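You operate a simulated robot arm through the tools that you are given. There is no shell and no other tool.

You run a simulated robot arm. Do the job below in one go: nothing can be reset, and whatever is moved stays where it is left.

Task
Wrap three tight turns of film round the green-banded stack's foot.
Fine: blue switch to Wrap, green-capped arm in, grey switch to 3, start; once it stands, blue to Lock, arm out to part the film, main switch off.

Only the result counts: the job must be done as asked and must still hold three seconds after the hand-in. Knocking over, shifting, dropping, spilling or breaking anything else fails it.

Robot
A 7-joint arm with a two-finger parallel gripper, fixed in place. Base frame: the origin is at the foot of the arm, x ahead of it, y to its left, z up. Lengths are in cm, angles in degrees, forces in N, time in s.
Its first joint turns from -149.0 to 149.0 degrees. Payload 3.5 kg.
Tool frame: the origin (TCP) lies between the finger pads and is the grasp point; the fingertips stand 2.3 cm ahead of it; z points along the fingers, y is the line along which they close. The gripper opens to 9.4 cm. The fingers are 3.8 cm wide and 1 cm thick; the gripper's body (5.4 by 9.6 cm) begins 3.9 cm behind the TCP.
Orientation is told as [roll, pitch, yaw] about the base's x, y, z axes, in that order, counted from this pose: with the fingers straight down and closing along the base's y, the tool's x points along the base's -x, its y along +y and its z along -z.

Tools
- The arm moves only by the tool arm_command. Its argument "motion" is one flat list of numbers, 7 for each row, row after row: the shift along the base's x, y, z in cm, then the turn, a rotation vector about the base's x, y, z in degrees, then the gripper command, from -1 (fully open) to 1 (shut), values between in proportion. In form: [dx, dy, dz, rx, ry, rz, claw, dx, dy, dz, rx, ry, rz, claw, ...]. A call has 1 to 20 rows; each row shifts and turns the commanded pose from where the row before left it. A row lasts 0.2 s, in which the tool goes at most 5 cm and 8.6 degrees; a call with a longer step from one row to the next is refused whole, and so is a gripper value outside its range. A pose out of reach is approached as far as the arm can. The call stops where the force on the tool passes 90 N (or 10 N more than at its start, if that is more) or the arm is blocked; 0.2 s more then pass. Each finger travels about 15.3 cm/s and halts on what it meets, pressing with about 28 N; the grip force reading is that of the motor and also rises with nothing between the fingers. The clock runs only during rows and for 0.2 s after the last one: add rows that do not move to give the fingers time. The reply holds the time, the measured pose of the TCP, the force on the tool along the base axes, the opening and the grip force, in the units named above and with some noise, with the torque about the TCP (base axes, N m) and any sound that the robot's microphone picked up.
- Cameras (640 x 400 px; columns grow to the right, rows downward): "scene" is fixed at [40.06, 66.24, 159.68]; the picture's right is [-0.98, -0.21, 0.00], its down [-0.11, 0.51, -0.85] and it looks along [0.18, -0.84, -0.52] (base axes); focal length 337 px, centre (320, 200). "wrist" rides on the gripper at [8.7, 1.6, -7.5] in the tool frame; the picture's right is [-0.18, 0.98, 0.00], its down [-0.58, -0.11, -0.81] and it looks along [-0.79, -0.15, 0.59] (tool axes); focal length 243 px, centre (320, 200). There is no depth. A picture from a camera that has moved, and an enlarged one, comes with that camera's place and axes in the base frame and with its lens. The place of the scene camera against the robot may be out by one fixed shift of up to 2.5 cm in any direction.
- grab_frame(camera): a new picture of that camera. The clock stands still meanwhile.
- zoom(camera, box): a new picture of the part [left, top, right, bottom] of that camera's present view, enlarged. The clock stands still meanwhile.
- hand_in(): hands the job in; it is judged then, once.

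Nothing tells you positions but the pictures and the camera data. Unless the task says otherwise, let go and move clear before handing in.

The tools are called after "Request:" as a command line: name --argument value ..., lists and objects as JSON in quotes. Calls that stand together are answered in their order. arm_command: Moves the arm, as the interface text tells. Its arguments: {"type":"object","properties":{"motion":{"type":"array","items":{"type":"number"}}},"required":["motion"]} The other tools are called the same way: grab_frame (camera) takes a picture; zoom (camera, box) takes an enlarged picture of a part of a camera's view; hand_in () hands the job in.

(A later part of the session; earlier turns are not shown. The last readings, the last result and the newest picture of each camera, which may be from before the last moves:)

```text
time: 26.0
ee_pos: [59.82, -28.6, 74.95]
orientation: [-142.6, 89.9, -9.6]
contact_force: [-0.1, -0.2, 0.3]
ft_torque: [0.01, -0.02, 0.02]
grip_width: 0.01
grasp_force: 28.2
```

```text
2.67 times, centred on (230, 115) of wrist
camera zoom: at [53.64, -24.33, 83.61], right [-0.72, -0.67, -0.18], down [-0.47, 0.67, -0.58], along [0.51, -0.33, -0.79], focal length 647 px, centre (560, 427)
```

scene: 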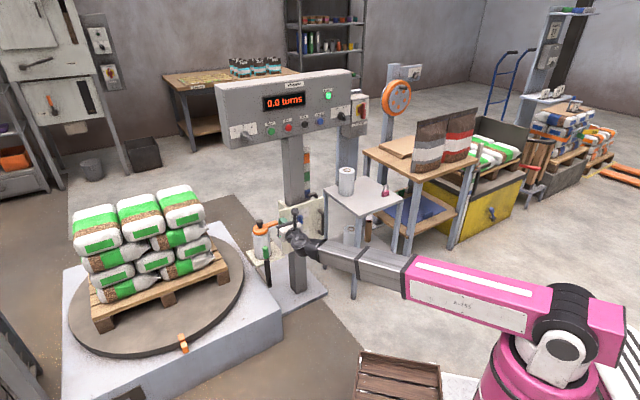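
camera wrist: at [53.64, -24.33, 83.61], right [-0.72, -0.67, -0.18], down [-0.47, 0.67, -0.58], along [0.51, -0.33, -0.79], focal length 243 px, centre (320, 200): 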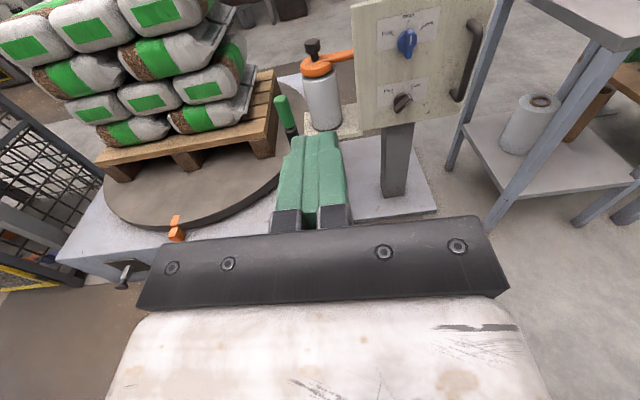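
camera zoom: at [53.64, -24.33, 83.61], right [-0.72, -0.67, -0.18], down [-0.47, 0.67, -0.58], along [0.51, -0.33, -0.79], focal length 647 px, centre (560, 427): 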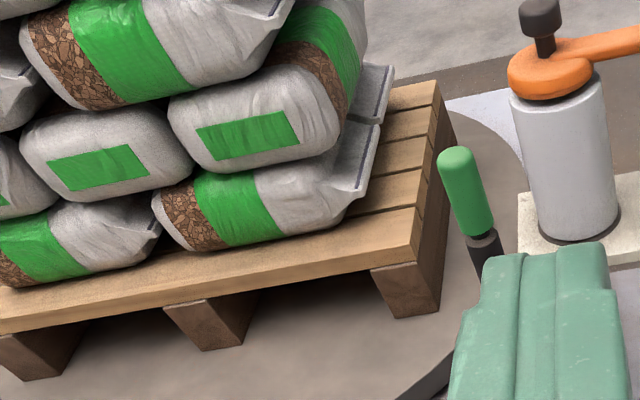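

Post with green cap is vertical at about (89.4,-46), cap from z≈54.6 to 61, its bar running straight away from me to a pivot under the film plate; the stack is to its left, so "in" is a swing left. I approach the cap with open fingers to straddle it.

Request:
arm_command --motion '[3.27, -1.12, -2.91, 0, 0, 0, 0, 3.27, -1.12, -2.91, 0, 0, 0, -0.28, 3.27, -1.12, -2.91, 0, 0, 0, -0.28, 3.27, -1.12, -2.91, 0, 0, 0, -0.28, 3.27, -1.12, -2.91, 0, 0, 0, -0.28, 3.27, -1.12, -2.91, 0, 0, 0, -0.28, 0, 0, 0, 0, 0, 0, -0.28]'

Request:
grab_frame --camera "wrist"

Request:
zoom --camera "scene" --box '[220, 200, 340, 300]'

```text
time: 27.6
ee_pos: [79.6, -35.24, 57.73]
orientation: [-117.1, 89.9, 15.8]
contact_force: [-0.2, -0.8, 0.3]
ft_torque: [-0.03, -0.02, 0.01]
grip_width: 6.02
grasp_force: 0.0
```

```text
taken
camera wrist: at [73.26, -30.9, 66.44], right [-0.72, -0.67, -0.19], down [-0.47, 0.67, -0.58], along [0.51, -0.33, -0.79], focal length 243 px, centre (320, 200)
```

wrist: 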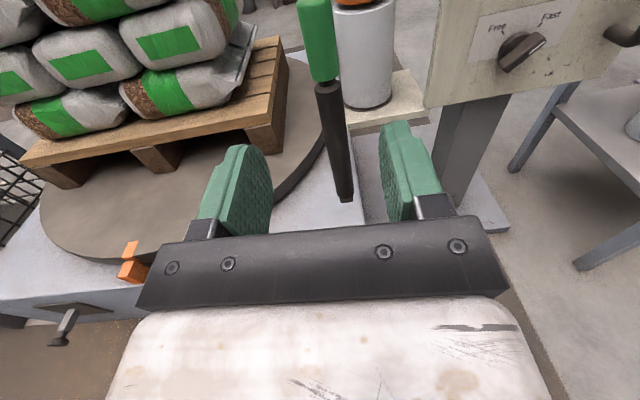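

```text
4.00 times, centred on (280, 250) of scene
camera zoom: at [40.06, 66.24, 159.68], right [-0.98, -0.21, 0.0], down [-0.11, 0.51, -0.85], along [0.18, -0.84, -0.52], focal length 1348 px, centre (480, 0)
```

zoom: 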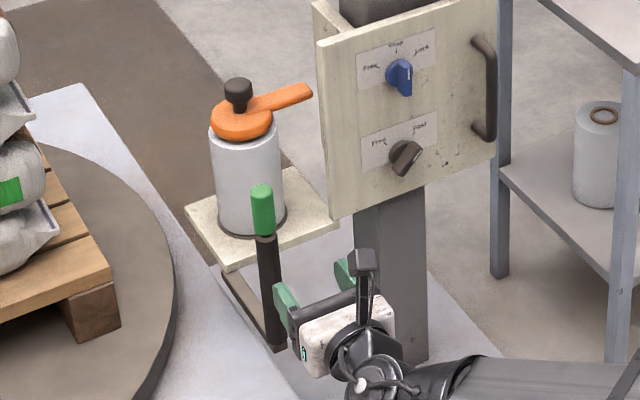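

Fingers are lined up with the post. I move forward to straddle the cap, then narrow the fingers to about 4.2 cm.

Request:
arm_command --motion '[2.4, -2.58, 0, 0, 0, 0, -0.28, 2.4, -2.58, 0, 0, 0, 0, -0.28, 2.4, -2.58, 0, 0, 0, 0, -0.28, 2.4, -2.58, 0, 0, 0, 0, -0.28, 0, 0, 0, 0, 0, 0, 0.1, 0, 0, 0, 0, 0, 0, 0.1]'

Request:
grab_frame --camera "wrist"

Request:
zoom --camera "scene" --box '[220, 200, 340, 300]'

```text
time: 29.0
ee_pos: [89.01, -45.78, 57.31]
orientation: [-118.2, 89.9, 14.7]
contact_force: [0.1, -0.1, 0.2]
ft_torque: [-0.01, 0.04, -0.03]
grip_width: 4.22
grasp_force: 0.1
```

```text
taken
camera wrist: at [82.81, -41.37, 66.0], right [-0.72, -0.67, -0.19], down [-0.47, 0.67, -0.58], along [0.51, -0.33, -0.79], focal length 243 px, centre (320, 200)
```

wrist: 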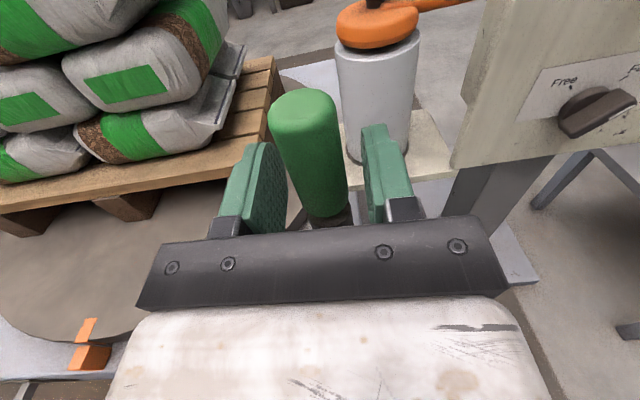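

```text
4.00 times, centred on (280, 250) of scene
camera zoom: at [40.06, 66.24, 159.68], right [-0.98, -0.21, 0.0], down [-0.11, 0.51, -0.85], along [0.18, -0.84, -0.52], focal length 1348 px, centre (480, 0)
```

zoom: 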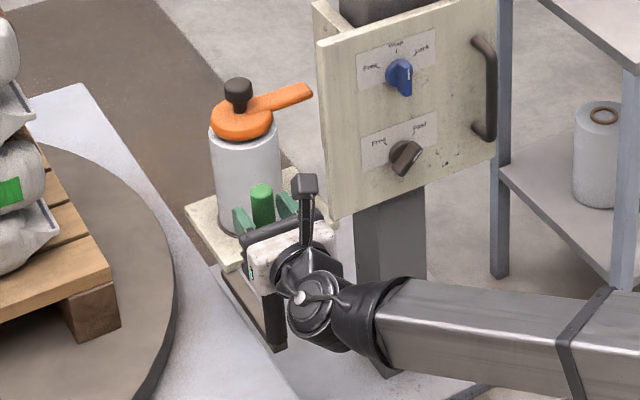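

The cap is between the fingers. I begin swinging the arm left (in) gently along its arc.

Request:
arm_command --motion '[1.13, 0.99, 0, 0, 0, 0, 0.1, 1.13, 0.99, 0, 0, 0, 0, 0.1, 1.3, 0.75, 0, 0, 0, 0, 0.1, 1.4, 0.69, 0, 0, 0, 0, 0.1, 0, 0, 0, 0, 0, 0, 0.1]'

Request:
grab_frame --camera "wrist"

Request:
zoom --camera "scene" --box '[220, 200, 340, 300]'

```text
time: 30.2
ee_pos: [94.08, -42.42, 57.36]
orientation: [-121.5, 89.9, 11.4]
contact_force: [0.2, -0.3, -0.1]
ft_torque: [0.02, 0.01, 0.0]
grip_width: 4.25
grasp_force: 0.4
```

```text
taken
camera wrist: at [87.82, -38.1, 66.1], right [-0.72, -0.67, -0.19], down [-0.47, 0.67, -0.58], along [0.51, -0.33, -0.79], focal length 243 px, centre (320, 200)
```

wrist: 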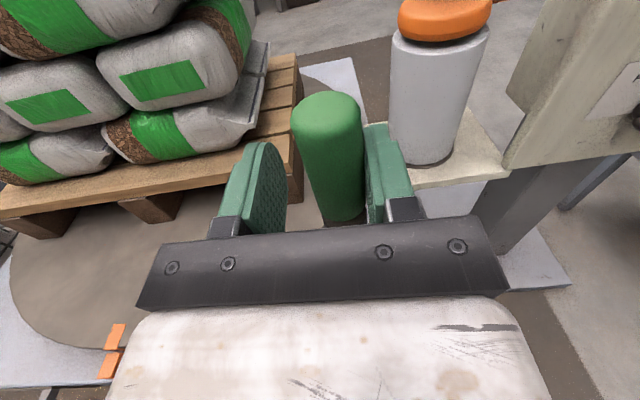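

```text
4.00 times, centred on (280, 250) of scene
camera zoom: at [40.06, 66.24, 159.68], right [-0.98, -0.21, 0.0], down [-0.11, 0.51, -0.85], along [0.18, -0.84, -0.52], focal length 1348 px, centre (480, 0)
```

zoom: 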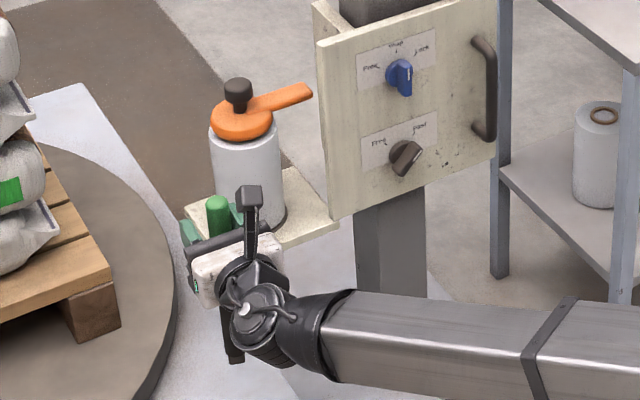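

The arm swings freely with the push. I continue along the arc.

Request:
arm_command --motion '[1.755, 0.61, 0, 0, 0, 0, 0.1, 1.755, 0.61, 0, 0, 0, 0, 0.1, 1.05, 0.09, 0, 0, 0, 0, 0.1, 1.05, 0.09, 0, 0, 0, 0, 0.1, 0, 0, 0, 0, 0, 0, 0.1]'

Request:
grab_frame --camera "wrist"

Request:
zoom --camera "scene" --box '[200, 200, 320, 300]'

```text
time: 31.4
ee_pos: [99.73, -41.02, 57.5]
orientation: [-109.1, 89.9, 23.7]
contact_force: [-0.6, -0.7, -0.8]
ft_torque: [0.03, -0.03, -0.03]
grip_width: 4.28
grasp_force: 0.3
```

```text
taken
camera wrist: at [93.45, -36.68, 66.22], right [-0.72, -0.67, -0.19], down [-0.47, 0.67, -0.58], along [0.51, -0.33, -0.79], focal length 243 px, centre (320, 200)
```

wrist: 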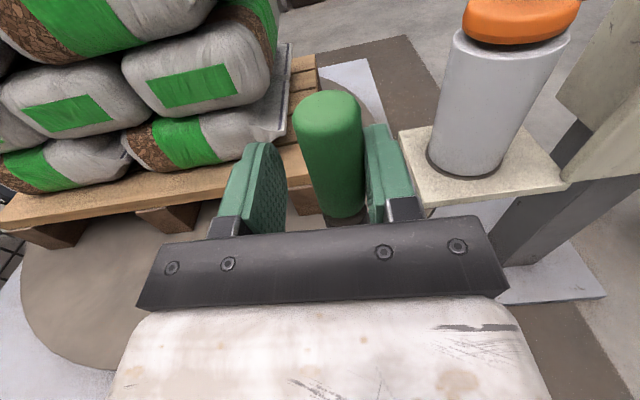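

```text
4.00 times, centred on (260, 250) of scene
camera zoom: at [40.06, 66.24, 159.68], right [-0.98, -0.21, 0.0], down [-0.11, 0.51, -0.85], along [0.18, -0.84, -0.52], focal length 1348 px, centre (560, 0)
```

zoom: 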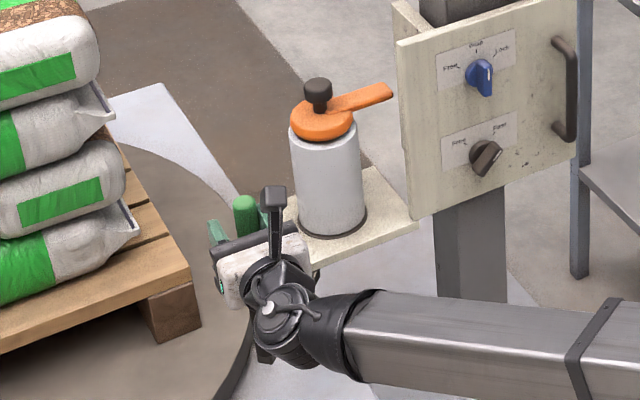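

The arm is at roughly 40° of swing (pivot near 17 cm radius). I keep going along the arc in small steps, watching for its stop.

Request:
arm_command --motion '[1.53, -0.17, 0, 0, 0, 0, 0.1, 1.53, -0.17, 0, 0, 0, 0, 0.1, 1.53, -0.17, 0, 0, 0, 0, 0.1, 0, 0, 0, 0, 0, 0, 0.1]'

Request:
grab_frame --camera "wrist"

Request:
zoom --camera "scene" --box '[200, 200, 320, 300]'

```text
time: 32.4
ee_pos: [104.31, -41.8, 57.63]
orientation: [-113.9, 89.9, 19.0]
contact_force: [-0.6, -2.0, 0.3]
ft_torque: [-0.06, 0.01, 0.04]
grip_width: 4.33
grasp_force: 1.0
```

```text
taken
camera wrist: at [98.02, -37.4, 66.3], right [-0.72, -0.67, -0.19], down [-0.47, 0.67, -0.58], along [0.51, -0.33, -0.79], focal length 243 px, centre (320, 200)
```

wrist: 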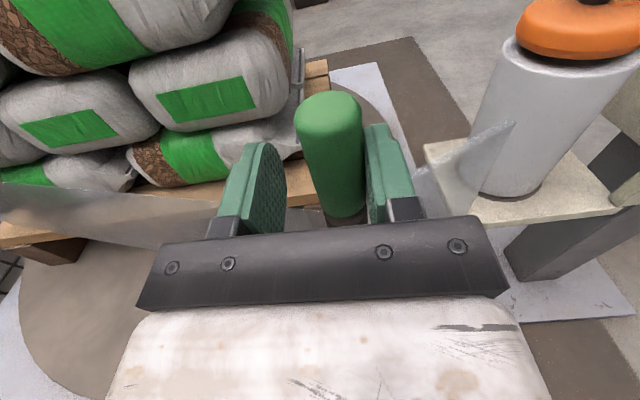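

```text
4.00 times, centred on (260, 250) of scene
camera zoom: at [40.06, 66.24, 159.68], right [-0.98, -0.21, 0.0], down [-0.11, 0.51, -0.85], along [0.18, -0.84, -0.52], focal length 1348 px, centre (560, 0)
```

zoom: 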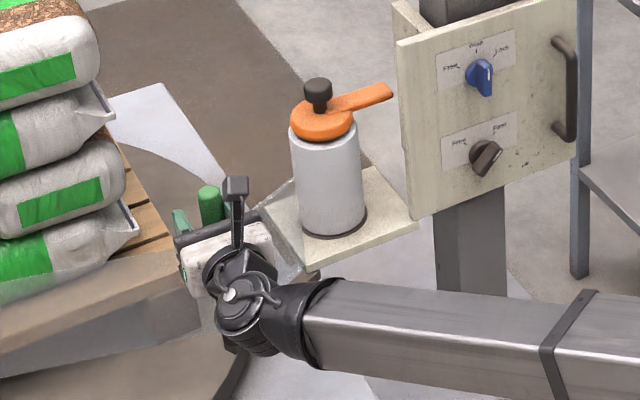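

Film now spans from the roll past the post to the stack's foot, so the arm is nearly in. I push slightly more to find its end stop.

Request:
arm_command --motion '[1.0, -0.15, 0, 0, 0, 0, 0.1, 1.0, -0.25, 0, 0, 0, 0, 0.1, 1.0, -0.3, 0, 0, 0, 0, 0.1, 0, 0, 0, 0, 0, 0, 0.1]'

Request:
grab_frame --camera "wrist"

Request:
zoom --camera "scene" --box '[200, 200, 320, 300]'

```text
time: 33.4
ee_pos: [106.98, -42.29, 57.58]
orientation: [-123.2, 89.9, 9.5]
contact_force: [-29.5, -6.0, -1.2]
ft_torque: [-0.09, 0.56, -0.56]
grip_width: 5.4
grasp_force: 13.3
```

```text
taken
camera wrist: at [100.68, -38.02, 66.3], right [-0.72, -0.67, -0.19], down [-0.47, 0.67, -0.58], along [0.51, -0.33, -0.79], focal length 243 px, centre (320, 200)
```

wrist: 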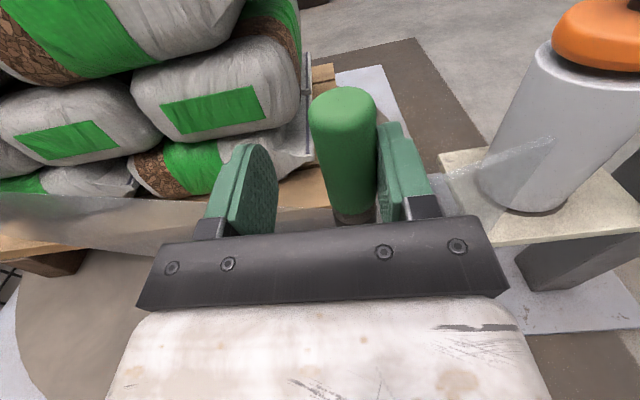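

```text
4.00 times, centred on (260, 250) of scene
camera zoom: at [40.06, 66.24, 159.68], right [-0.98, -0.21, 0.0], down [-0.11, 0.51, -0.85], along [0.18, -0.84, -0.52], focal length 1348 px, centre (560, 0)
```

zoom: 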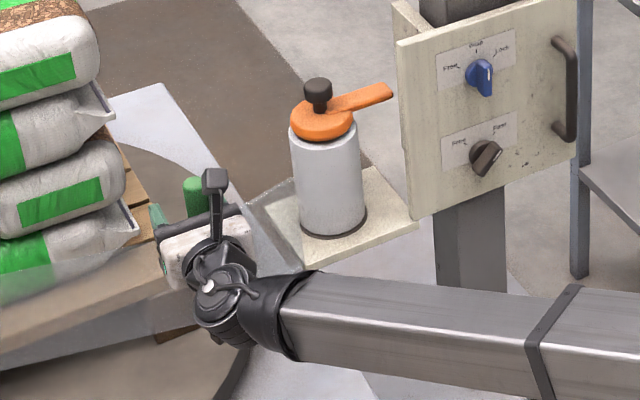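

The force shows the arm is against its stop (about 60° in). I open the fingers, ease off and withdraw straight back.

Request:
arm_command --motion '[0, 0, 0, 0, 0, 0, -0.35, -0.5, -0.46, 0, 0, 0, 0, -0.35, 0, 0, 0, 0, 0, 0, -0.35, -1.36, 1.46, 0, 0, 0, 0, -0.35, -2.05, 2.2, 0, 0, 0, 0, -0.35, -2.73, 2.93, 0, 0, 0, 0, -0.35, -2.73, 2.93, 0, 0, 0, 0, -0.35, -2.73, 2.93, 0, 0, 0, 0, -0.35, -2.73, 2.93, 0, 0, 0, 0, -0.35, 0, 0, 0, 0, 0, 0, -0.35]'

Request:
grab_frame --camera "wrist"

Request:
grab_frame --camera "scene"

Request:
zoom --camera "scene" --box '[50, 180, 320, 360]'

```text
time: 35.6
ee_pos: [92.63, -27.18, 57.56]
orientation: [-119.1, 89.9, 13.8]
contact_force: [0.1, 0.3, -0.4]
ft_torque: [0.02, -0.01, -0.01]
grip_width: 6.37
grasp_force: 0.0
```

```text
taken
camera wrist: at [86.28, -22.92, 66.23], right [-0.72, -0.67, -0.19], down [-0.47, 0.67, -0.58], along [0.51, -0.33, -0.79], focal length 243 px, centre (320, 200)
```

wrist: 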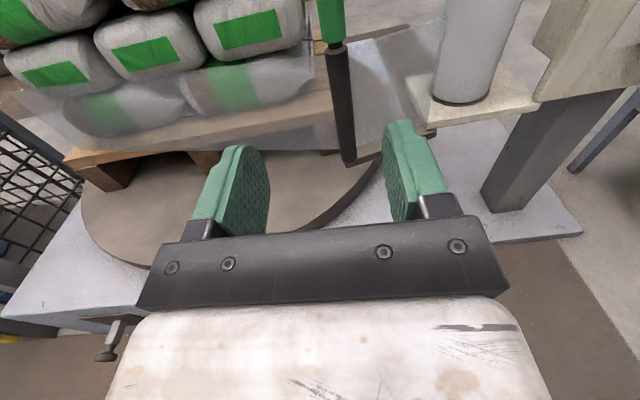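

```text
taken
```

scene: 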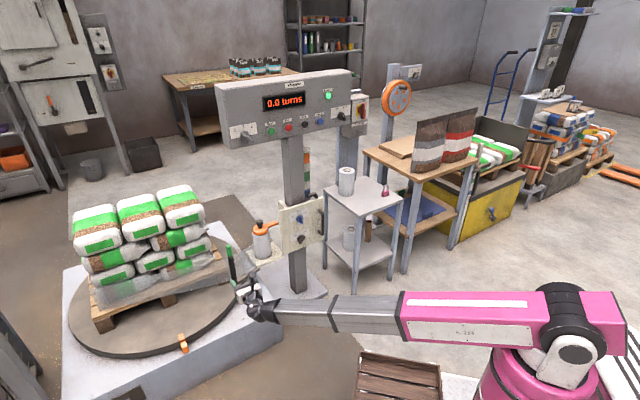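

```text
2.22 times, centred on (185, 270) of scene
camera zoom: at [40.06, 66.24, 159.68], right [-0.98, -0.21, 0.0], down [-0.11, 0.51, -0.85], along [0.18, -0.84, -0.52], focal length 749 px, centre (620, 44)
```

zoom: 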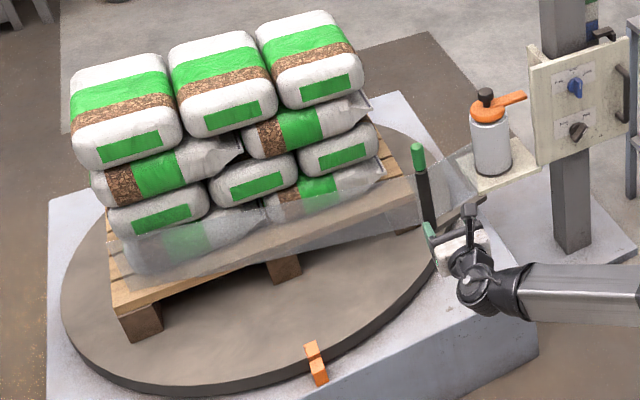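

The arm is in and the film runs from the roll past the post to the bottom sacks. Next is the grey switch: I rise to console height and look at it from ~15 cm off.

Request:
arm_command --motion '[-0.39, -1.5, 4.5, 0, 0, 0, -0.2, -0.39, -1.5, 4.5, 0, 0, 0, -0.2, -0.39, -1.5, 4.5, 0, 0, 0, -0.2, -0.39, -1.5, 4.5, 0, 0, 0, -0.2, -0.39, -1.5, 4.5, 0, 0, 0, -0.2, -0.39, -1.5, 4.5, 0, 0, 0, -0.2, -0.39, -1.5, 4.5, 0, 0, 0, -0.2, -0.39, -1.5, 4.5, 0, 0, 0, -0.2, -0.39, -1.5, 4.5, 0, 0, 0, -0.2, -0.39, -1.5, 4.5, 0, 0, 0, -0.2, -0.39, -1.5, 4.5, 0, 0, 0, -0.2, -0.39, -1.5, 4.5, 0, 0, 0, -0.2, 0, 0, 0, 0, 0, 0, -0.2]'

Request:
grab_frame --camera "wrist"

Request:
grab_frame --camera "scene"

```text
time: 38.4
ee_pos: [87.79, -45.08, 111.45]
orientation: [-112.9, 89.9, 19.9]
contact_force: [-1.0, 0.0, -0.3]
ft_torque: [0.0, 0.01, -0.01]
grip_width: 5.66
grasp_force: 0.1
```

```text
taken
camera wrist: at [81.61, -40.76, 120.04], right [-0.72, -0.67, -0.19], down [-0.47, 0.67, -0.58], along [0.51, -0.33, -0.79], focal length 243 px, centre (320, 200)
```

wrist: 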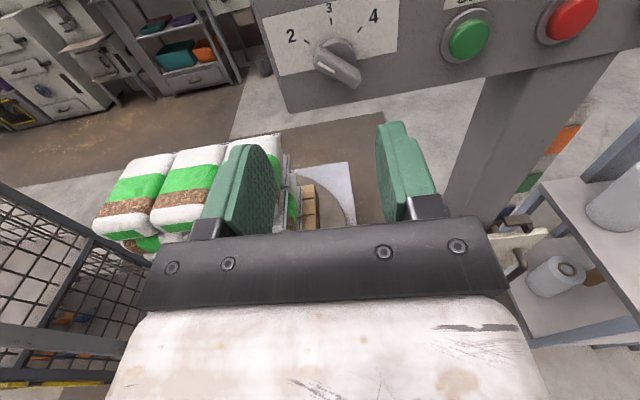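

```text
taken
```

scene: 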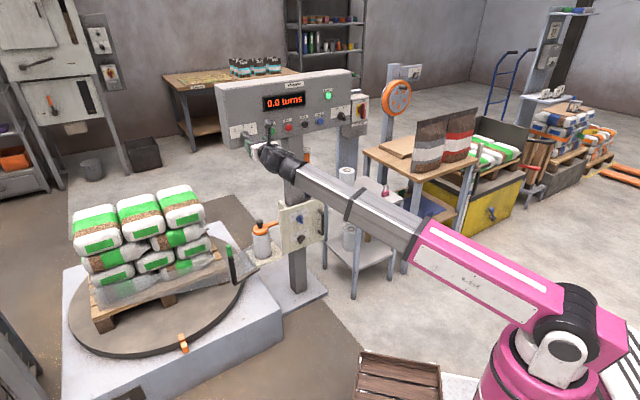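

Good view of the grey knob and Start button. Zooming to measure the knob.

Request:
zoom --camera "wrist" --box '[250, 0, 410, 120]'

Request:
zoom --camera "wrist" --box '[400, 0, 640, 120]'

```text
3.33 times, centred on (330, 60) of wrist
camera zoom: at [81.61, -40.76, 120.04], right [-0.72, -0.67, -0.19], down [-0.47, 0.67, -0.58], along [0.51, -0.33, -0.79], focal length 809 px, centre (287, 667)
```

zoom: 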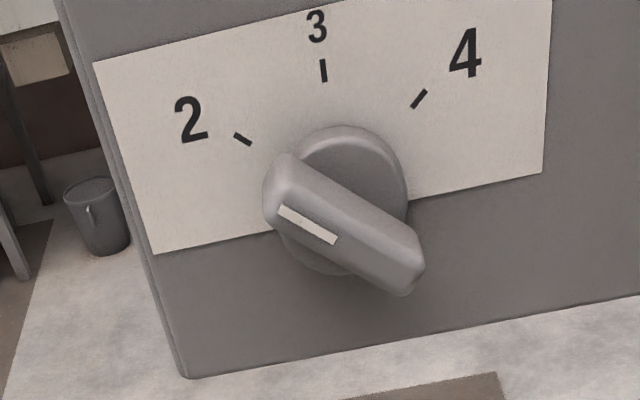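

```text
2.67 times, centred on (520, 60) of wrist
camera zoom: at [81.61, -40.76, 120.04], right [-0.72, -0.67, -0.19], down [-0.47, 0.67, -0.58], along [0.51, -0.33, -0.79], focal length 647 px, centre (-213, 573)
```

zoom: 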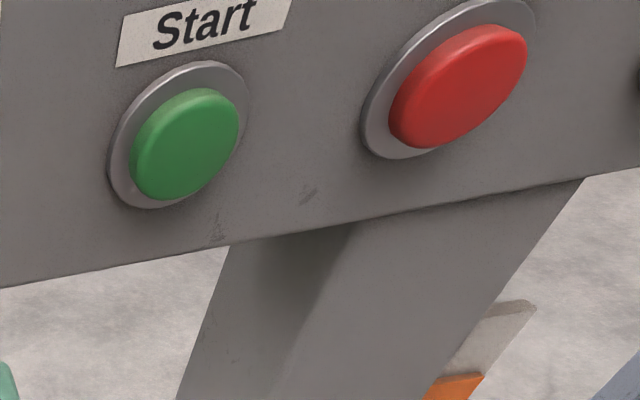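

The panel plane is at 110.4 along my axis; the grey knob centre is near s=-32.4, z≈109.4, its bar 55° left. I roll to match and move to about 10 cm from the panel.

Request:
arm_command --motion '[0.606, -0.88, -0.307, -5.355, 5.749, 0, -0.17, 0.606, -0.88, -0.307, -5.355, 5.749, 0, -0.17, 0.606, -0.88, -0.307, -5.355, 5.749, 0, -0.17, 0.606, -0.88, -0.307, -5.355, 5.749, 0, -0.17, 0.606, -0.88, -0.307, -5.355, 5.749, 0, -0.17, 0.606, -0.88, -0.307, -5.355, 5.749, 0, -0.17, 0.606, -0.88, -0.307, -5.355, 5.749, 0, -0.17, 0, 0, 0, 0, 0, 0, -0.17]'

Request:
grab_frame --camera "wrist"

Request:
zoom --camera "wrist" --box '[220, 20, 440, 200]'

```text
time: 40.2
ee_pos: [92.12, -51.47, 109.28]
orientation: [90.0, 35.1, -136.9]
contact_force: [0.4, -0.1, -1.2]
ft_torque: [0.0, -0.02, -0.03]
grip_width: 5.52
grasp_force: 0.0
```

```text
taken
camera wrist: at [91.48, -41.86, 115.69], right [-0.52, -0.49, 0.7], down [-0.85, 0.31, -0.42], along [-0.01, -0.82, -0.57], focal length 243 px, centre (320, 200)
```

wrist: 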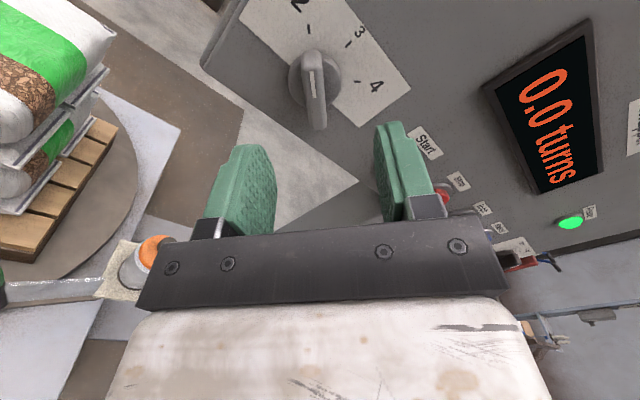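

```text
2.22 times, centred on (330, 110) of wrist
camera zoom: at [91.48, -41.86, 115.69], right [-0.52, -0.49, 0.7], down [-0.85, 0.31, -0.42], along [-0.01, -0.82, -0.57], focal length 539 px, centre (298, 400)
```

zoom: 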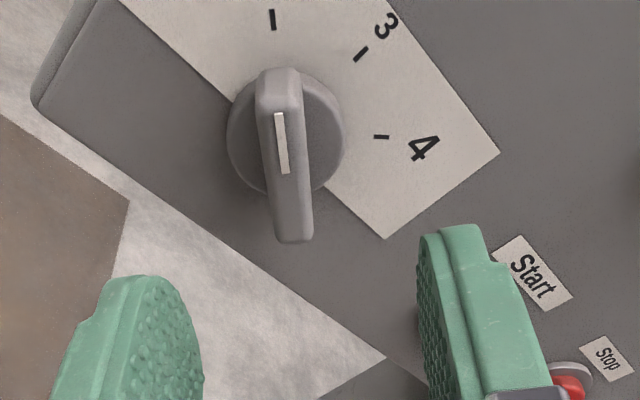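

The bar is slightly off-centre and about 6° less tilted than assumed. I correct and close in to ~7.6 cm.

Request:
arm_command --motion '[1.86, -1.41, -0.1, 3.75, -4.02, 0, -0.17, 0, 0, 0, 0, 0, 0, -0.17, 0, 0, 0, 0, 0, 0, -0.17]'

Request:
zoom --camera "wrist" --box '[220, 20, 440, 200]'

```text
time: 41.0
ee_pos: [94.0, -52.76, 109.47]
orientation: [90.1, 40.6, -136.9]
contact_force: [-0.9, -0.2, -1.0]
ft_torque: [0.02, 0.01, 0.0]
grip_width: 5.48
grasp_force: 0.1
```

```text
2.22 times, centred on (330, 110) of wrist
camera zoom: at [93.01, -43.56, 116.24], right [-0.57, -0.53, 0.63], down [-0.82, 0.34, -0.46], along [0.03, -0.78, -0.63], focal length 539 px, centre (298, 400)
```

zoom: 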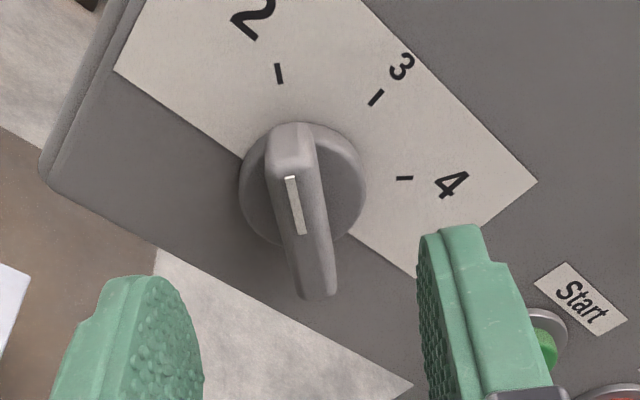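

Centred and aligned now. I move in 2.8 cm and close on the bar.

Request:
arm_command --motion '[0.954, -1.024, 0, 0, 0, 0, -0.17, 0.954, -1.024, 0, 0, 0, 0, -0.17, 0, 0, 0, 0, 0, 0, -0.17, 0, 0, 0, 0, 0, 0, 0.4, 0, 0, 0, 0, 0, 0, 1, 0, 0, 0, 0, 0, 0, 1]'

Request:
zoom --camera "wrist" --box '[220, 40, 440, 220]'

```text
time: 42.4
ee_pos: [95.94, -54.83, 109.44]
orientation: [90.2, 40.6, -137.0]
contact_force: [-2.4, -3.9, 5.6]
ft_torque: [0.06, 0.09, -0.18]
grip_width: 1.3
grasp_force: 45.7
```

```text
2.22 times, centred on (330, 130) of wrist
camera zoom: at [94.85, -45.66, 116.27], right [-0.57, -0.53, 0.63], down [-0.82, 0.34, -0.46], along [0.03, -0.78, -0.63], focal length 539 px, centre (298, 356)
```

zoom: 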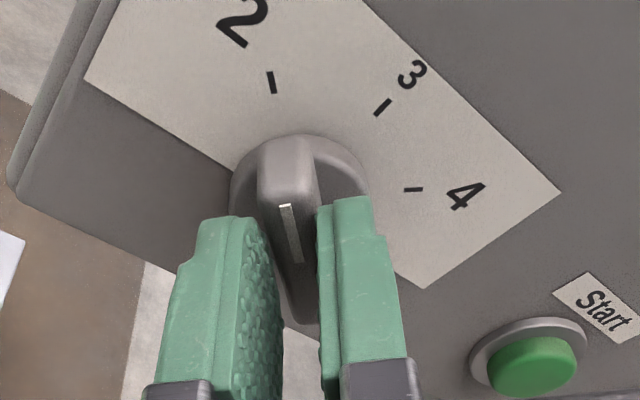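

The bar is held. Turning 50° clockwise to 3.

Request:
arm_command --motion '[0, 0, 0.05, 4.869, -5.227, 0, 1, 0, 0, 0, 4.869, -5.227, 0, 1, 0, 0, 0, 4.869, -5.227, 0, 1, 0, 0, 0, 4.869, -5.227, 0, 1, 0, 0, 0, 4.869, -5.227, 0, 1, 0, 0, 0, 4.869, -5.227, 0, 1, 0, 0, 0, 4.869, -5.227, 0, 1, 0, 0, 0, 0, 0, 0, 1]'

Request:
zoom --camera "wrist" --box '[220, 40, 440, 220]'

Request:
zoom --camera "scene" --box '[215, 100, 315, 165]'

```text
time: 44.2
ee_pos: [95.64, -55.12, 109.53]
orientation: [-101.5, 89.4, 31.3]
contact_force: [-18.7, -27.4, 35.7]
ft_torque: [-0.66, -0.45, -0.58]
grip_width: 1.29
grasp_force: 44.6
```

```text
2.22 times, centred on (330, 130) of wrist
camera zoom: at [89.25, -50.86, 118.19], right [-0.72, -0.67, -0.2], down [-0.46, 0.67, -0.58], along [0.52, -0.33, -0.79], focal length 539 px, centre (298, 356)
```

zoom: 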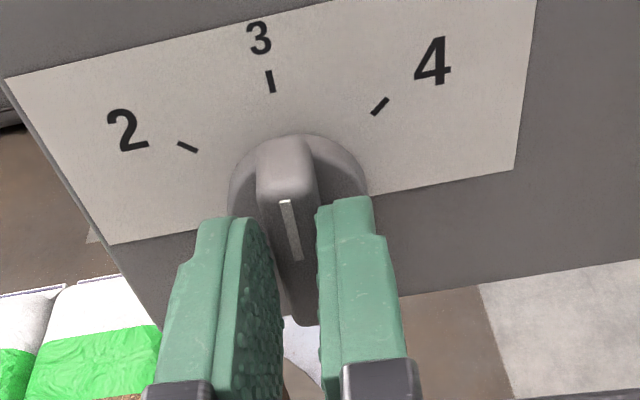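

```text
6.15 times, centred on (265, 132) of scene
camera zoom: at [40.06, 66.24, 159.68], right [-0.98, -0.21, 0.0], down [-0.11, 0.51, -0.85], along [0.18, -0.84, -0.52], focal length 2074 px, centre (658, 615)
```

zoom: 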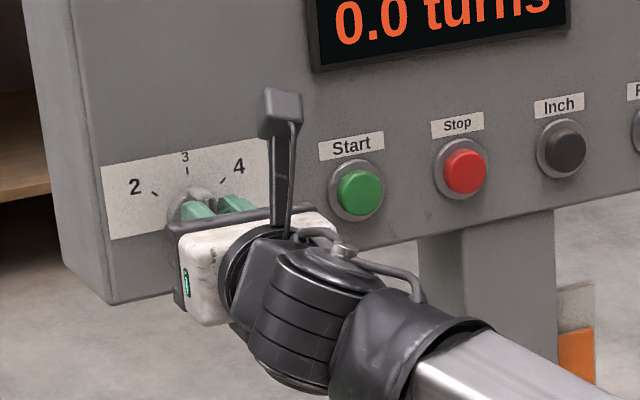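

The knob points to 3; there's some side load from slight misalignment, so I ease that off first and then open.

Request:
arm_command --motion '[-0.15, -0.14, 0.2, 0, 0, 0, 1, 0, 0, 0, 0, 0, 0, 1]'

```text
time: 44.8
ee_pos: [95.54, -55.12, 109.54]
orientation: [-95.0, 89.3, 37.7]
contact_force: [-11.5, -29.4, 20.9]
ft_torque: [-1.24, -1.0, -0.43]
grip_width: 1.31
grasp_force: 44.6
```

Request:
arm_command --motion '[-0.18, -0.2, 0.2, 0, 0, 0, 1, 0, 0, 0, 0, 0, 0, 1, 0, 0, 0, 0, 0, 0, 0.6, 0, 0, 0, 0, 0, 0, 0.3, 0, 0, 0, 0, 0, 0, -0.1, 0, 0, 0, 0, 0, 0, -0.1]'

Request:
zoom --camera "wrist" --box '[220, 40, 440, 220]'

```text
time: 46.2
ee_pos: [95.49, -55.19, 109.72]
orientation: [-97.1, 89.5, 35.9]
contact_force: [0.3, 0.3, -0.5]
ft_torque: [0.0, 0.01, 0.02]
grip_width: 5.16
grasp_force: 0.1
```

```text
2.22 times, centred on (330, 130) of wrist
camera zoom: at [89.16, -51.0, 118.35], right [-0.72, -0.67, -0.19], down [-0.46, 0.67, -0.58], along [0.52, -0.33, -0.79], focal length 539 px, centre (298, 356)
```

zoom: 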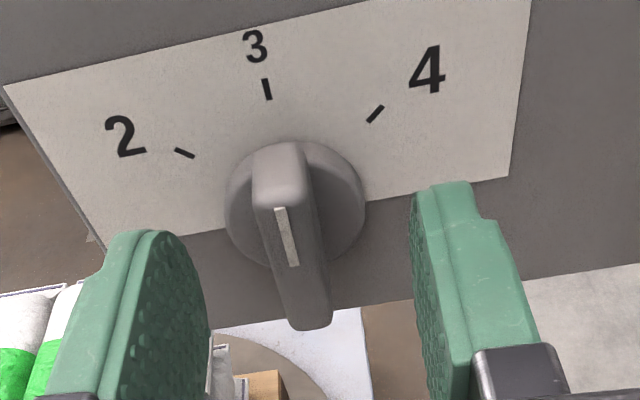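

The grey switch is on 3. I back off, close the fingers and move in front of Start (about s=-20.5, z=108.8).

Request:
arm_command --motion '[-2.2, 2.38, 0, 0, 0, 0, -0.1, -2.2, 2.38, 0, 0, 0, 0, -0.1, -2.88, -2.68, -0.3, 0, 0, 0, 1, -2.88, -2.68, -0.3, 0, 0, 0, 1, -2.88, -2.68, -0.3, 0, 0, 0, 1, 0, 0, 0, 0, 0, 0, 1]'

Request:
grab_frame --camera "wrist"

Request:
zoom --camera "scene" --box '[215, 100, 315, 165]'

```text
time: 47.6
ee_pos: [82.34, -58.36, 108.95]
orientation: [-98.9, 89.5, 34.0]
contact_force: [-0.3, -0.4, 0.2]
ft_torque: [0.01, 0.03, -0.02]
grip_width: 0.0
grasp_force: 28.0
```

```text
taken
camera wrist: at [75.96, -54.1, 117.61], right [-0.72, -0.67, -0.19], down [-0.46, 0.67, -0.58], along [0.52, -0.33, -0.79], focal length 243 px, centre (320, 200)
```

wrist: 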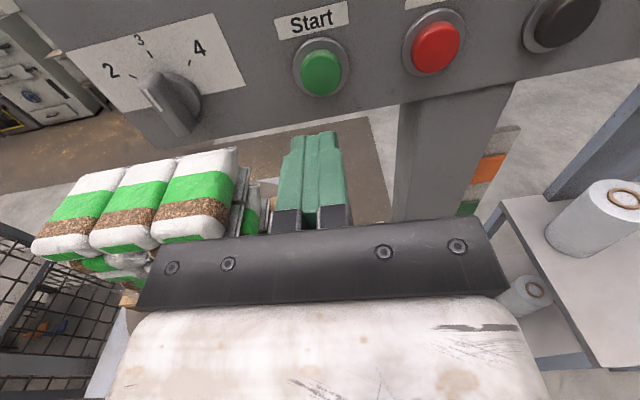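

```text
6.15 times, centred on (265, 132) of scene
camera zoom: at [40.06, 66.24, 159.68], right [-0.98, -0.21, 0.0], down [-0.11, 0.51, -0.85], along [0.18, -0.84, -0.52], focal length 2074 px, centre (658, 615)
```

zoom: 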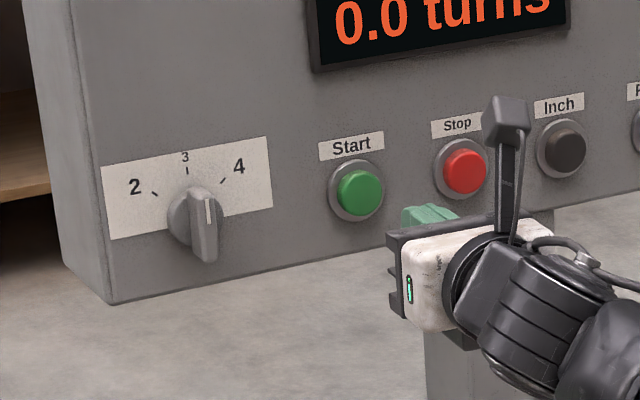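

Start is exactly on the tool's line and the grey knob reads 3. I advance to just before the button.

Request:
arm_command --motion '[2.52, -2.71, -0.1, 0, 0, 0, 1, 2.52, -2.71, 0, 0, 0, 0, 1, 0, 0, 0, 0, 0, 0, 1]'

Request:
zoom --camera "wrist" --box '[220, 40, 440, 220]'

```text
time: 48.4
ee_pos: [87.66, -63.94, 108.82]
orientation: [-97.0, 89.5, 35.8]
contact_force: [-0.5, 0.4, 0.1]
ft_torque: [-0.02, -0.01, 0.0]
grip_width: 0.0
grasp_force: 28.3
```

```text
2.22 times, centred on (330, 130) of wrist
camera zoom: at [81.32, -59.64, 117.43], right [-0.72, -0.67, -0.19], down [-0.46, 0.67, -0.58], along [0.52, -0.33, -0.79], focal length 539 px, centre (298, 356)
```

zoom: 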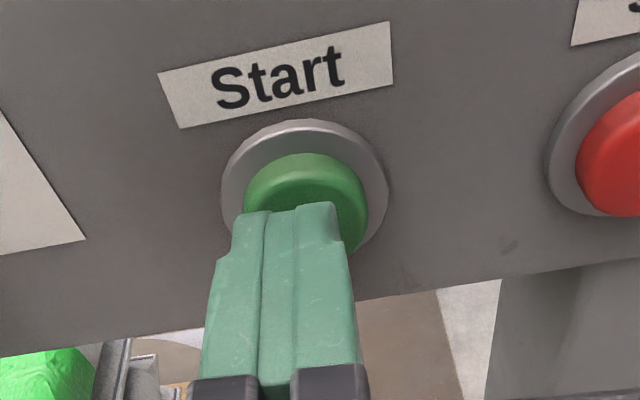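

Fingertips are right in front of the green button. Pressing in small steps.

Request:
arm_command --motion '[0.204, -0.22, 0, 0, 0, 0, 1, 0.204, -0.22, 0, 0, 0, 0, 1, 0.204, -0.22, 0, 0, 0, 0, 1]'

Request:
zoom --camera "scene" --box '[215, 70, 355, 160]'

```text
time: 49.2
ee_pos: [88.03, -64.56, 108.75]
orientation: [-98.5, 89.4, 34.6]
contact_force: [-0.5, 1.2, 0.5]
ft_torque: [0.02, 0.01, 0.0]
grip_width: 0.01
grasp_force: 28.1
```

```text
4.44 times, centred on (285, 115) of scene
camera zoom: at [40.06, 66.24, 159.68], right [-0.98, -0.21, 0.0], down [-0.11, 0.51, -0.85], along [0.18, -0.84, -0.52], focal length 1498 px, centre (476, 578)
```

zoom: 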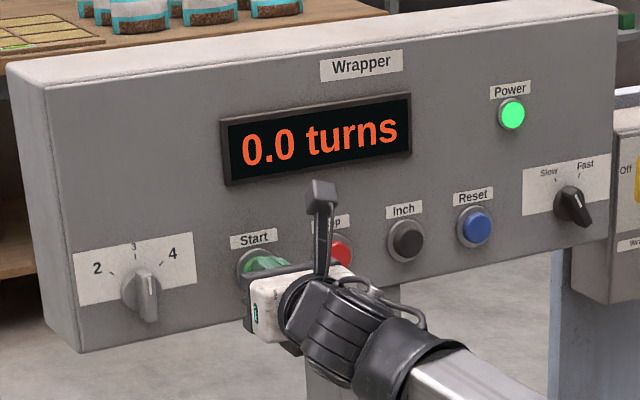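

No contact yet; I keep pressing in small steps.

Request:
arm_command --motion '[0.17, -0.18, 0, 0, 0, 0, 1, 0.17, -0.18, 0, 0, 0, 0, 1, 0.17, -0.18, 0, 0, 0, 0, 1]'

Request:
zoom --camera "wrist" --box '[220, 40, 440, 220]'

```text
time: 50.0
ee_pos: [88.49, -65.11, 108.68]
orientation: [-95.8, 89.5, 37.1]
contact_force: [-7.7, 13.8, -6.2]
ft_torque: [0.14, 0.11, 0.1]
grip_width: 0.0
grasp_force: 27.9
heard: click
```

```text
2.22 times, centred on (330, 130) of wrist
camera zoom: at [82.19, -60.78, 117.45], right [-0.72, -0.67, -0.19], down [-0.46, 0.67, -0.58], along [0.52, -0.33, -0.79], focal length 539 px, centre (298, 356)
```

zoom: 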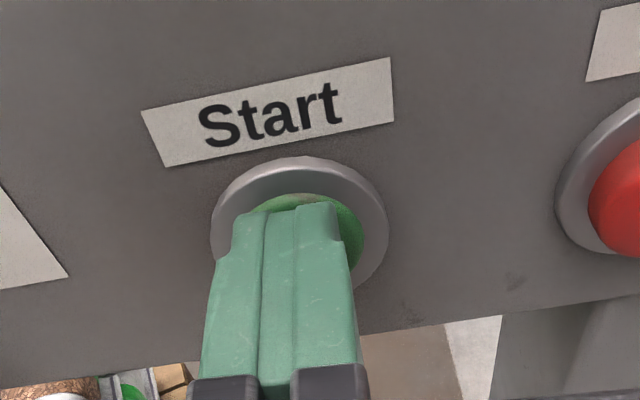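

A click: Start has been pressed. I back off and look whether the turntable is running.

Request:
arm_command --motion '[-0.7, 0.75, 0, 0, 0, 0, 1, -2.0, 2.15, 0, 0, 0, 0, 1, -2.7, 2.9, 0, 0, 0, 0, 1, 0, 0, 0, 0, 0, 0, 1]'

Request:
grab_frame --camera "scene"

Request:
zoom --camera "scene" --box '[215, 70, 355, 160]'

```text
time: 51.0
ee_pos: [82.96, -59.7, 108.59]
orientation: [-97.9, 89.4, 35.1]
contact_force: [-0.2, -1.1, 0.0]
ft_torque: [-0.01, -0.04, 0.02]
grip_width: 0.0
grasp_force: 27.7
```

```text
taken
```

scene: 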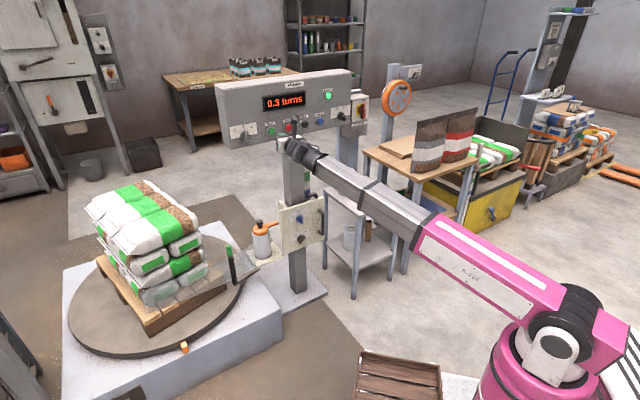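

```text
4.44 times, centred on (285, 115) of scene
camera zoom: at [40.06, 66.24, 159.68], right [-0.98, -0.21, 0.0], down [-0.11, 0.51, -0.85], along [0.18, -0.84, -0.52], focal length 1498 px, centre (476, 578)
```

zoom: 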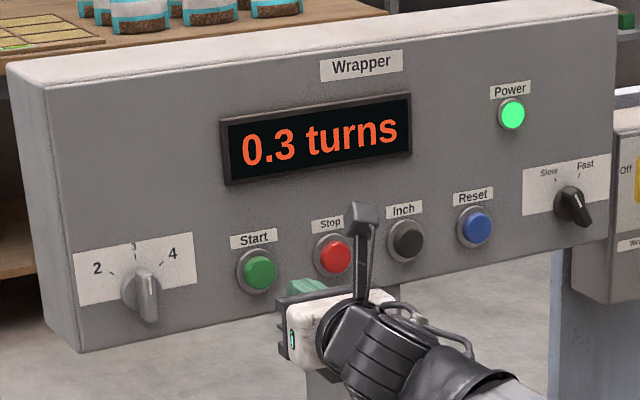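

It runs (0.3 turns). I hold still and let it complete, checking on the way.

Request:
arm_command --motion '[0, 0, 0, 0, 0, 0, 1, 0, 0, 0, 0, 0, 0, 1, 0, 0, 0, 0, 0, 0, 1, 0, 0, 0, 0, 0, 0, 1, 0, 0, 0, 0, 0, 0, 1, 0, 0, 0, 0, 0, 0, 1, 0, 0, 0, 0, 0, 0, 1, 0, 0, 0, 0, 0, 0, 1, 0, 0, 0, 0, 0, 0, 1, 0, 0, 0, 0, 0, 0, 1, 0, 0, 0, 0, 0, 0, 1, 0, 0, 0, 0, 0, 0, 1, 0, 0, 0, 0, 0, 0, 1, 0, 0, 0, 0, 0, 0, 1, 0, 0, 0, 0, 0, 0, 1, 0, 0, 0, 0, 0, 0, 1, 0, 0, 0, 0, 0, 0, 1, 0, 0, 0, 0, 0, 0, 1, 0, 0, 0, 0, 0, 0, 1, 0, 0, 0, 0, 0, 0, 1]'

Request:
grab_frame --camera "scene"

```text
time: 55.2
ee_pos: [83.09, -59.54, 108.66]
orientation: [-97.3, 89.4, 35.7]
contact_force: [0.7, -0.6, -0.1]
ft_torque: [0.04, 0.0, -0.02]
grip_width: 0.0
grasp_force: 27.7
```

```text
taken
```

scene: 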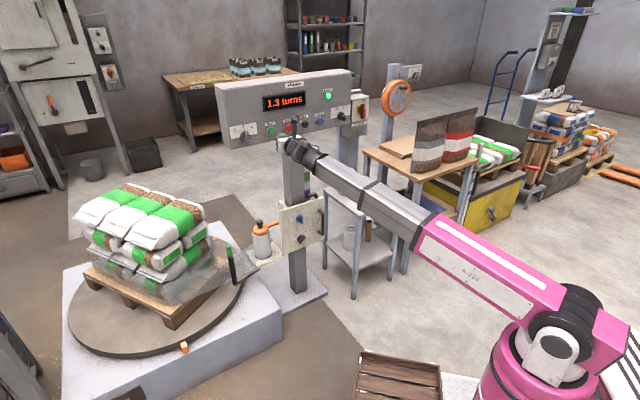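

1.3 turns and counting; the film is going round the foot. While it runs, I move down clear of everything to in front of the blue switch.

Request:
arm_command --motion '[-1.46, 0.13, -4.3, 0, 0, 0, 1, -1.46, 0.13, -4.3, 0, 0, 0, 1, -1.46, 0.13, -4.3, 0, 0, 0, 1, -1.46, 0.13, -4.3, 0, 0, 0, 1, -1.46, 0.13, -4.3, 0, 0, 0, 1, -1.46, 0.13, -4.3, 0, 0, 0, 1, -1.46, 0.13, -4.3, 0, 0, 0, -0.17, -1.46, 0.13, -4.3, 0, 0, 0, -0.17, -1.46, 0.13, -4.3, 0, 0, 0, -0.17, -1.46, 0.13, -4.3, 0, 0, 0, -0.17, -1.46, 0.13, -4.3, 0, 0, 0, -0.17, 0, 0, 0, 0, 0, 0, -0.17]'

Request:
grab_frame --camera "scene"

Request:
grab_frame --camera "wrist"

```text
time: 57.8
ee_pos: [66.99, -58.12, 61.42]
orientation: [-98.8, 89.4, 34.1]
contact_force: [-0.6, -0.1, -0.7]
ft_torque: [0.02, 0.03, -0.03]
grip_width: 5.49
grasp_force: 0.0
```

```text
taken
```

scene: 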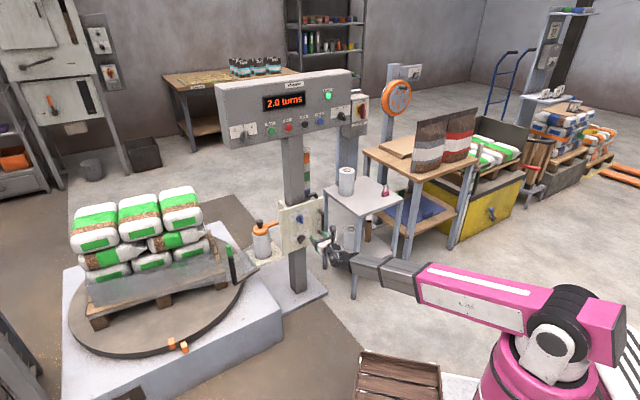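

```text
taken
camera wrist: at [60.71, -53.82, 69.99], right [-0.72, -0.67, -0.19], down [-0.46, 0.67, -0.58], along [0.52, -0.33, -0.79], focal length 243 px, centre (320, 200)
```

wrist: 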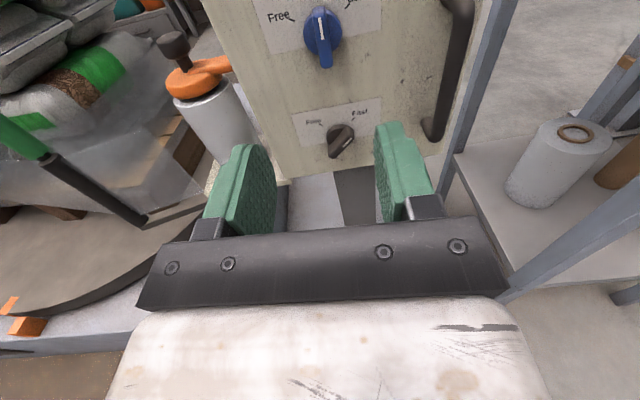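

2.0 turns so far. I move to pre-grasp in front of the blue knob without touching it and wait for the machine to stop.

Request:
arm_command --motion '[2.73, -2.93, -0.27, 0, 0, 0, -0.17, 2.73, -2.93, -0.27, 0, 0, 0, -0.17, 2.73, -2.93, -0.27, 0, 0, 0, -0.17, 0, 0, 0, 0, 0, 0, -0.17, 0, 0, 0, 0, 0, 0, -0.17, 0, 0, 0, 0, 0, 0, -0.17, 0, 0, 0, 0, 0, 0, -0.17, 0, 0, 0, 0, 0, 0, -0.17, 0, 0, 0, 0, 0, 0, -0.17, 0, 0, 0, 0, 0, 0, -0.17, 0, 0, 0, 0, 0, 0, -0.17, 0, 0, 0, 0, 0, 0, -0.17, 0, 0, 0, 0, 0, 0, -0.17, 0, 0, 0, 0, 0, 0, -0.17, 0, 0, 0, 0, 0, 0, -0.17, 0, 0, 0, 0, 0, 0, -0.17, 0, 0, 0, 0, 0, 0, -0.17, 0, 0, 0, 0, 0, 0, -0.17, 0, 0, 0, 0, 0, 0, -0.17, 0, 0, 0, 0, 0, 0, -0.17]'

Request:
grab_frame --camera "scene"

Request:
zoom --camera "wrist" --box '[220, 20, 440, 200]'

```text
time: 62.0
ee_pos: [75.65, -66.51, 60.73]
orientation: [-97.2, 89.4, 35.7]
contact_force: [0.1, -0.3, 0.0]
ft_torque: [-0.01, 0.0, 0.01]
grip_width: 5.52
grasp_force: 0.2
```

```text
taken
```

scene: 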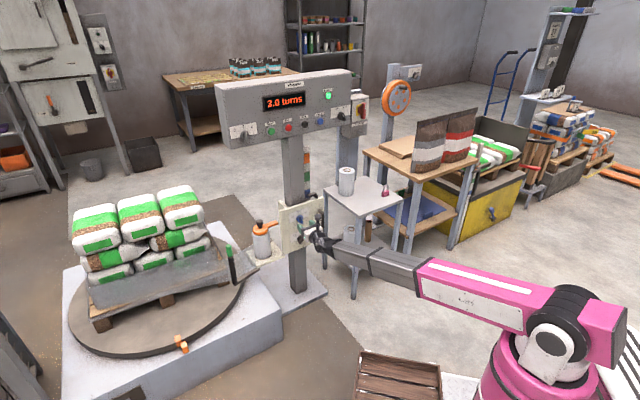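

```text
2.22 times, centred on (330, 110) of wrist
camera zoom: at [69.36, -62.26, 69.44], right [-0.72, -0.67, -0.19], down [-0.46, 0.67, -0.58], along [0.52, -0.33, -0.79], focal length 539 px, centre (298, 400)
```

zoom: 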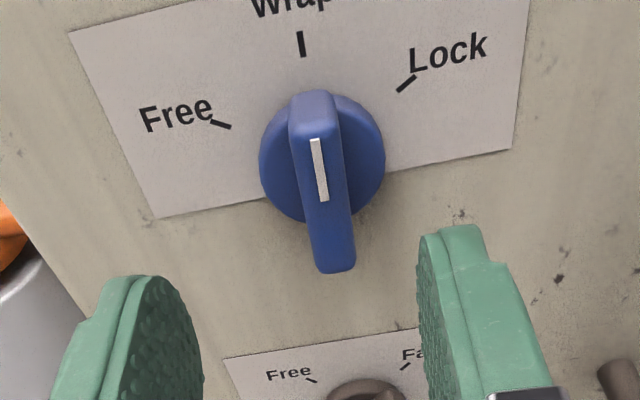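

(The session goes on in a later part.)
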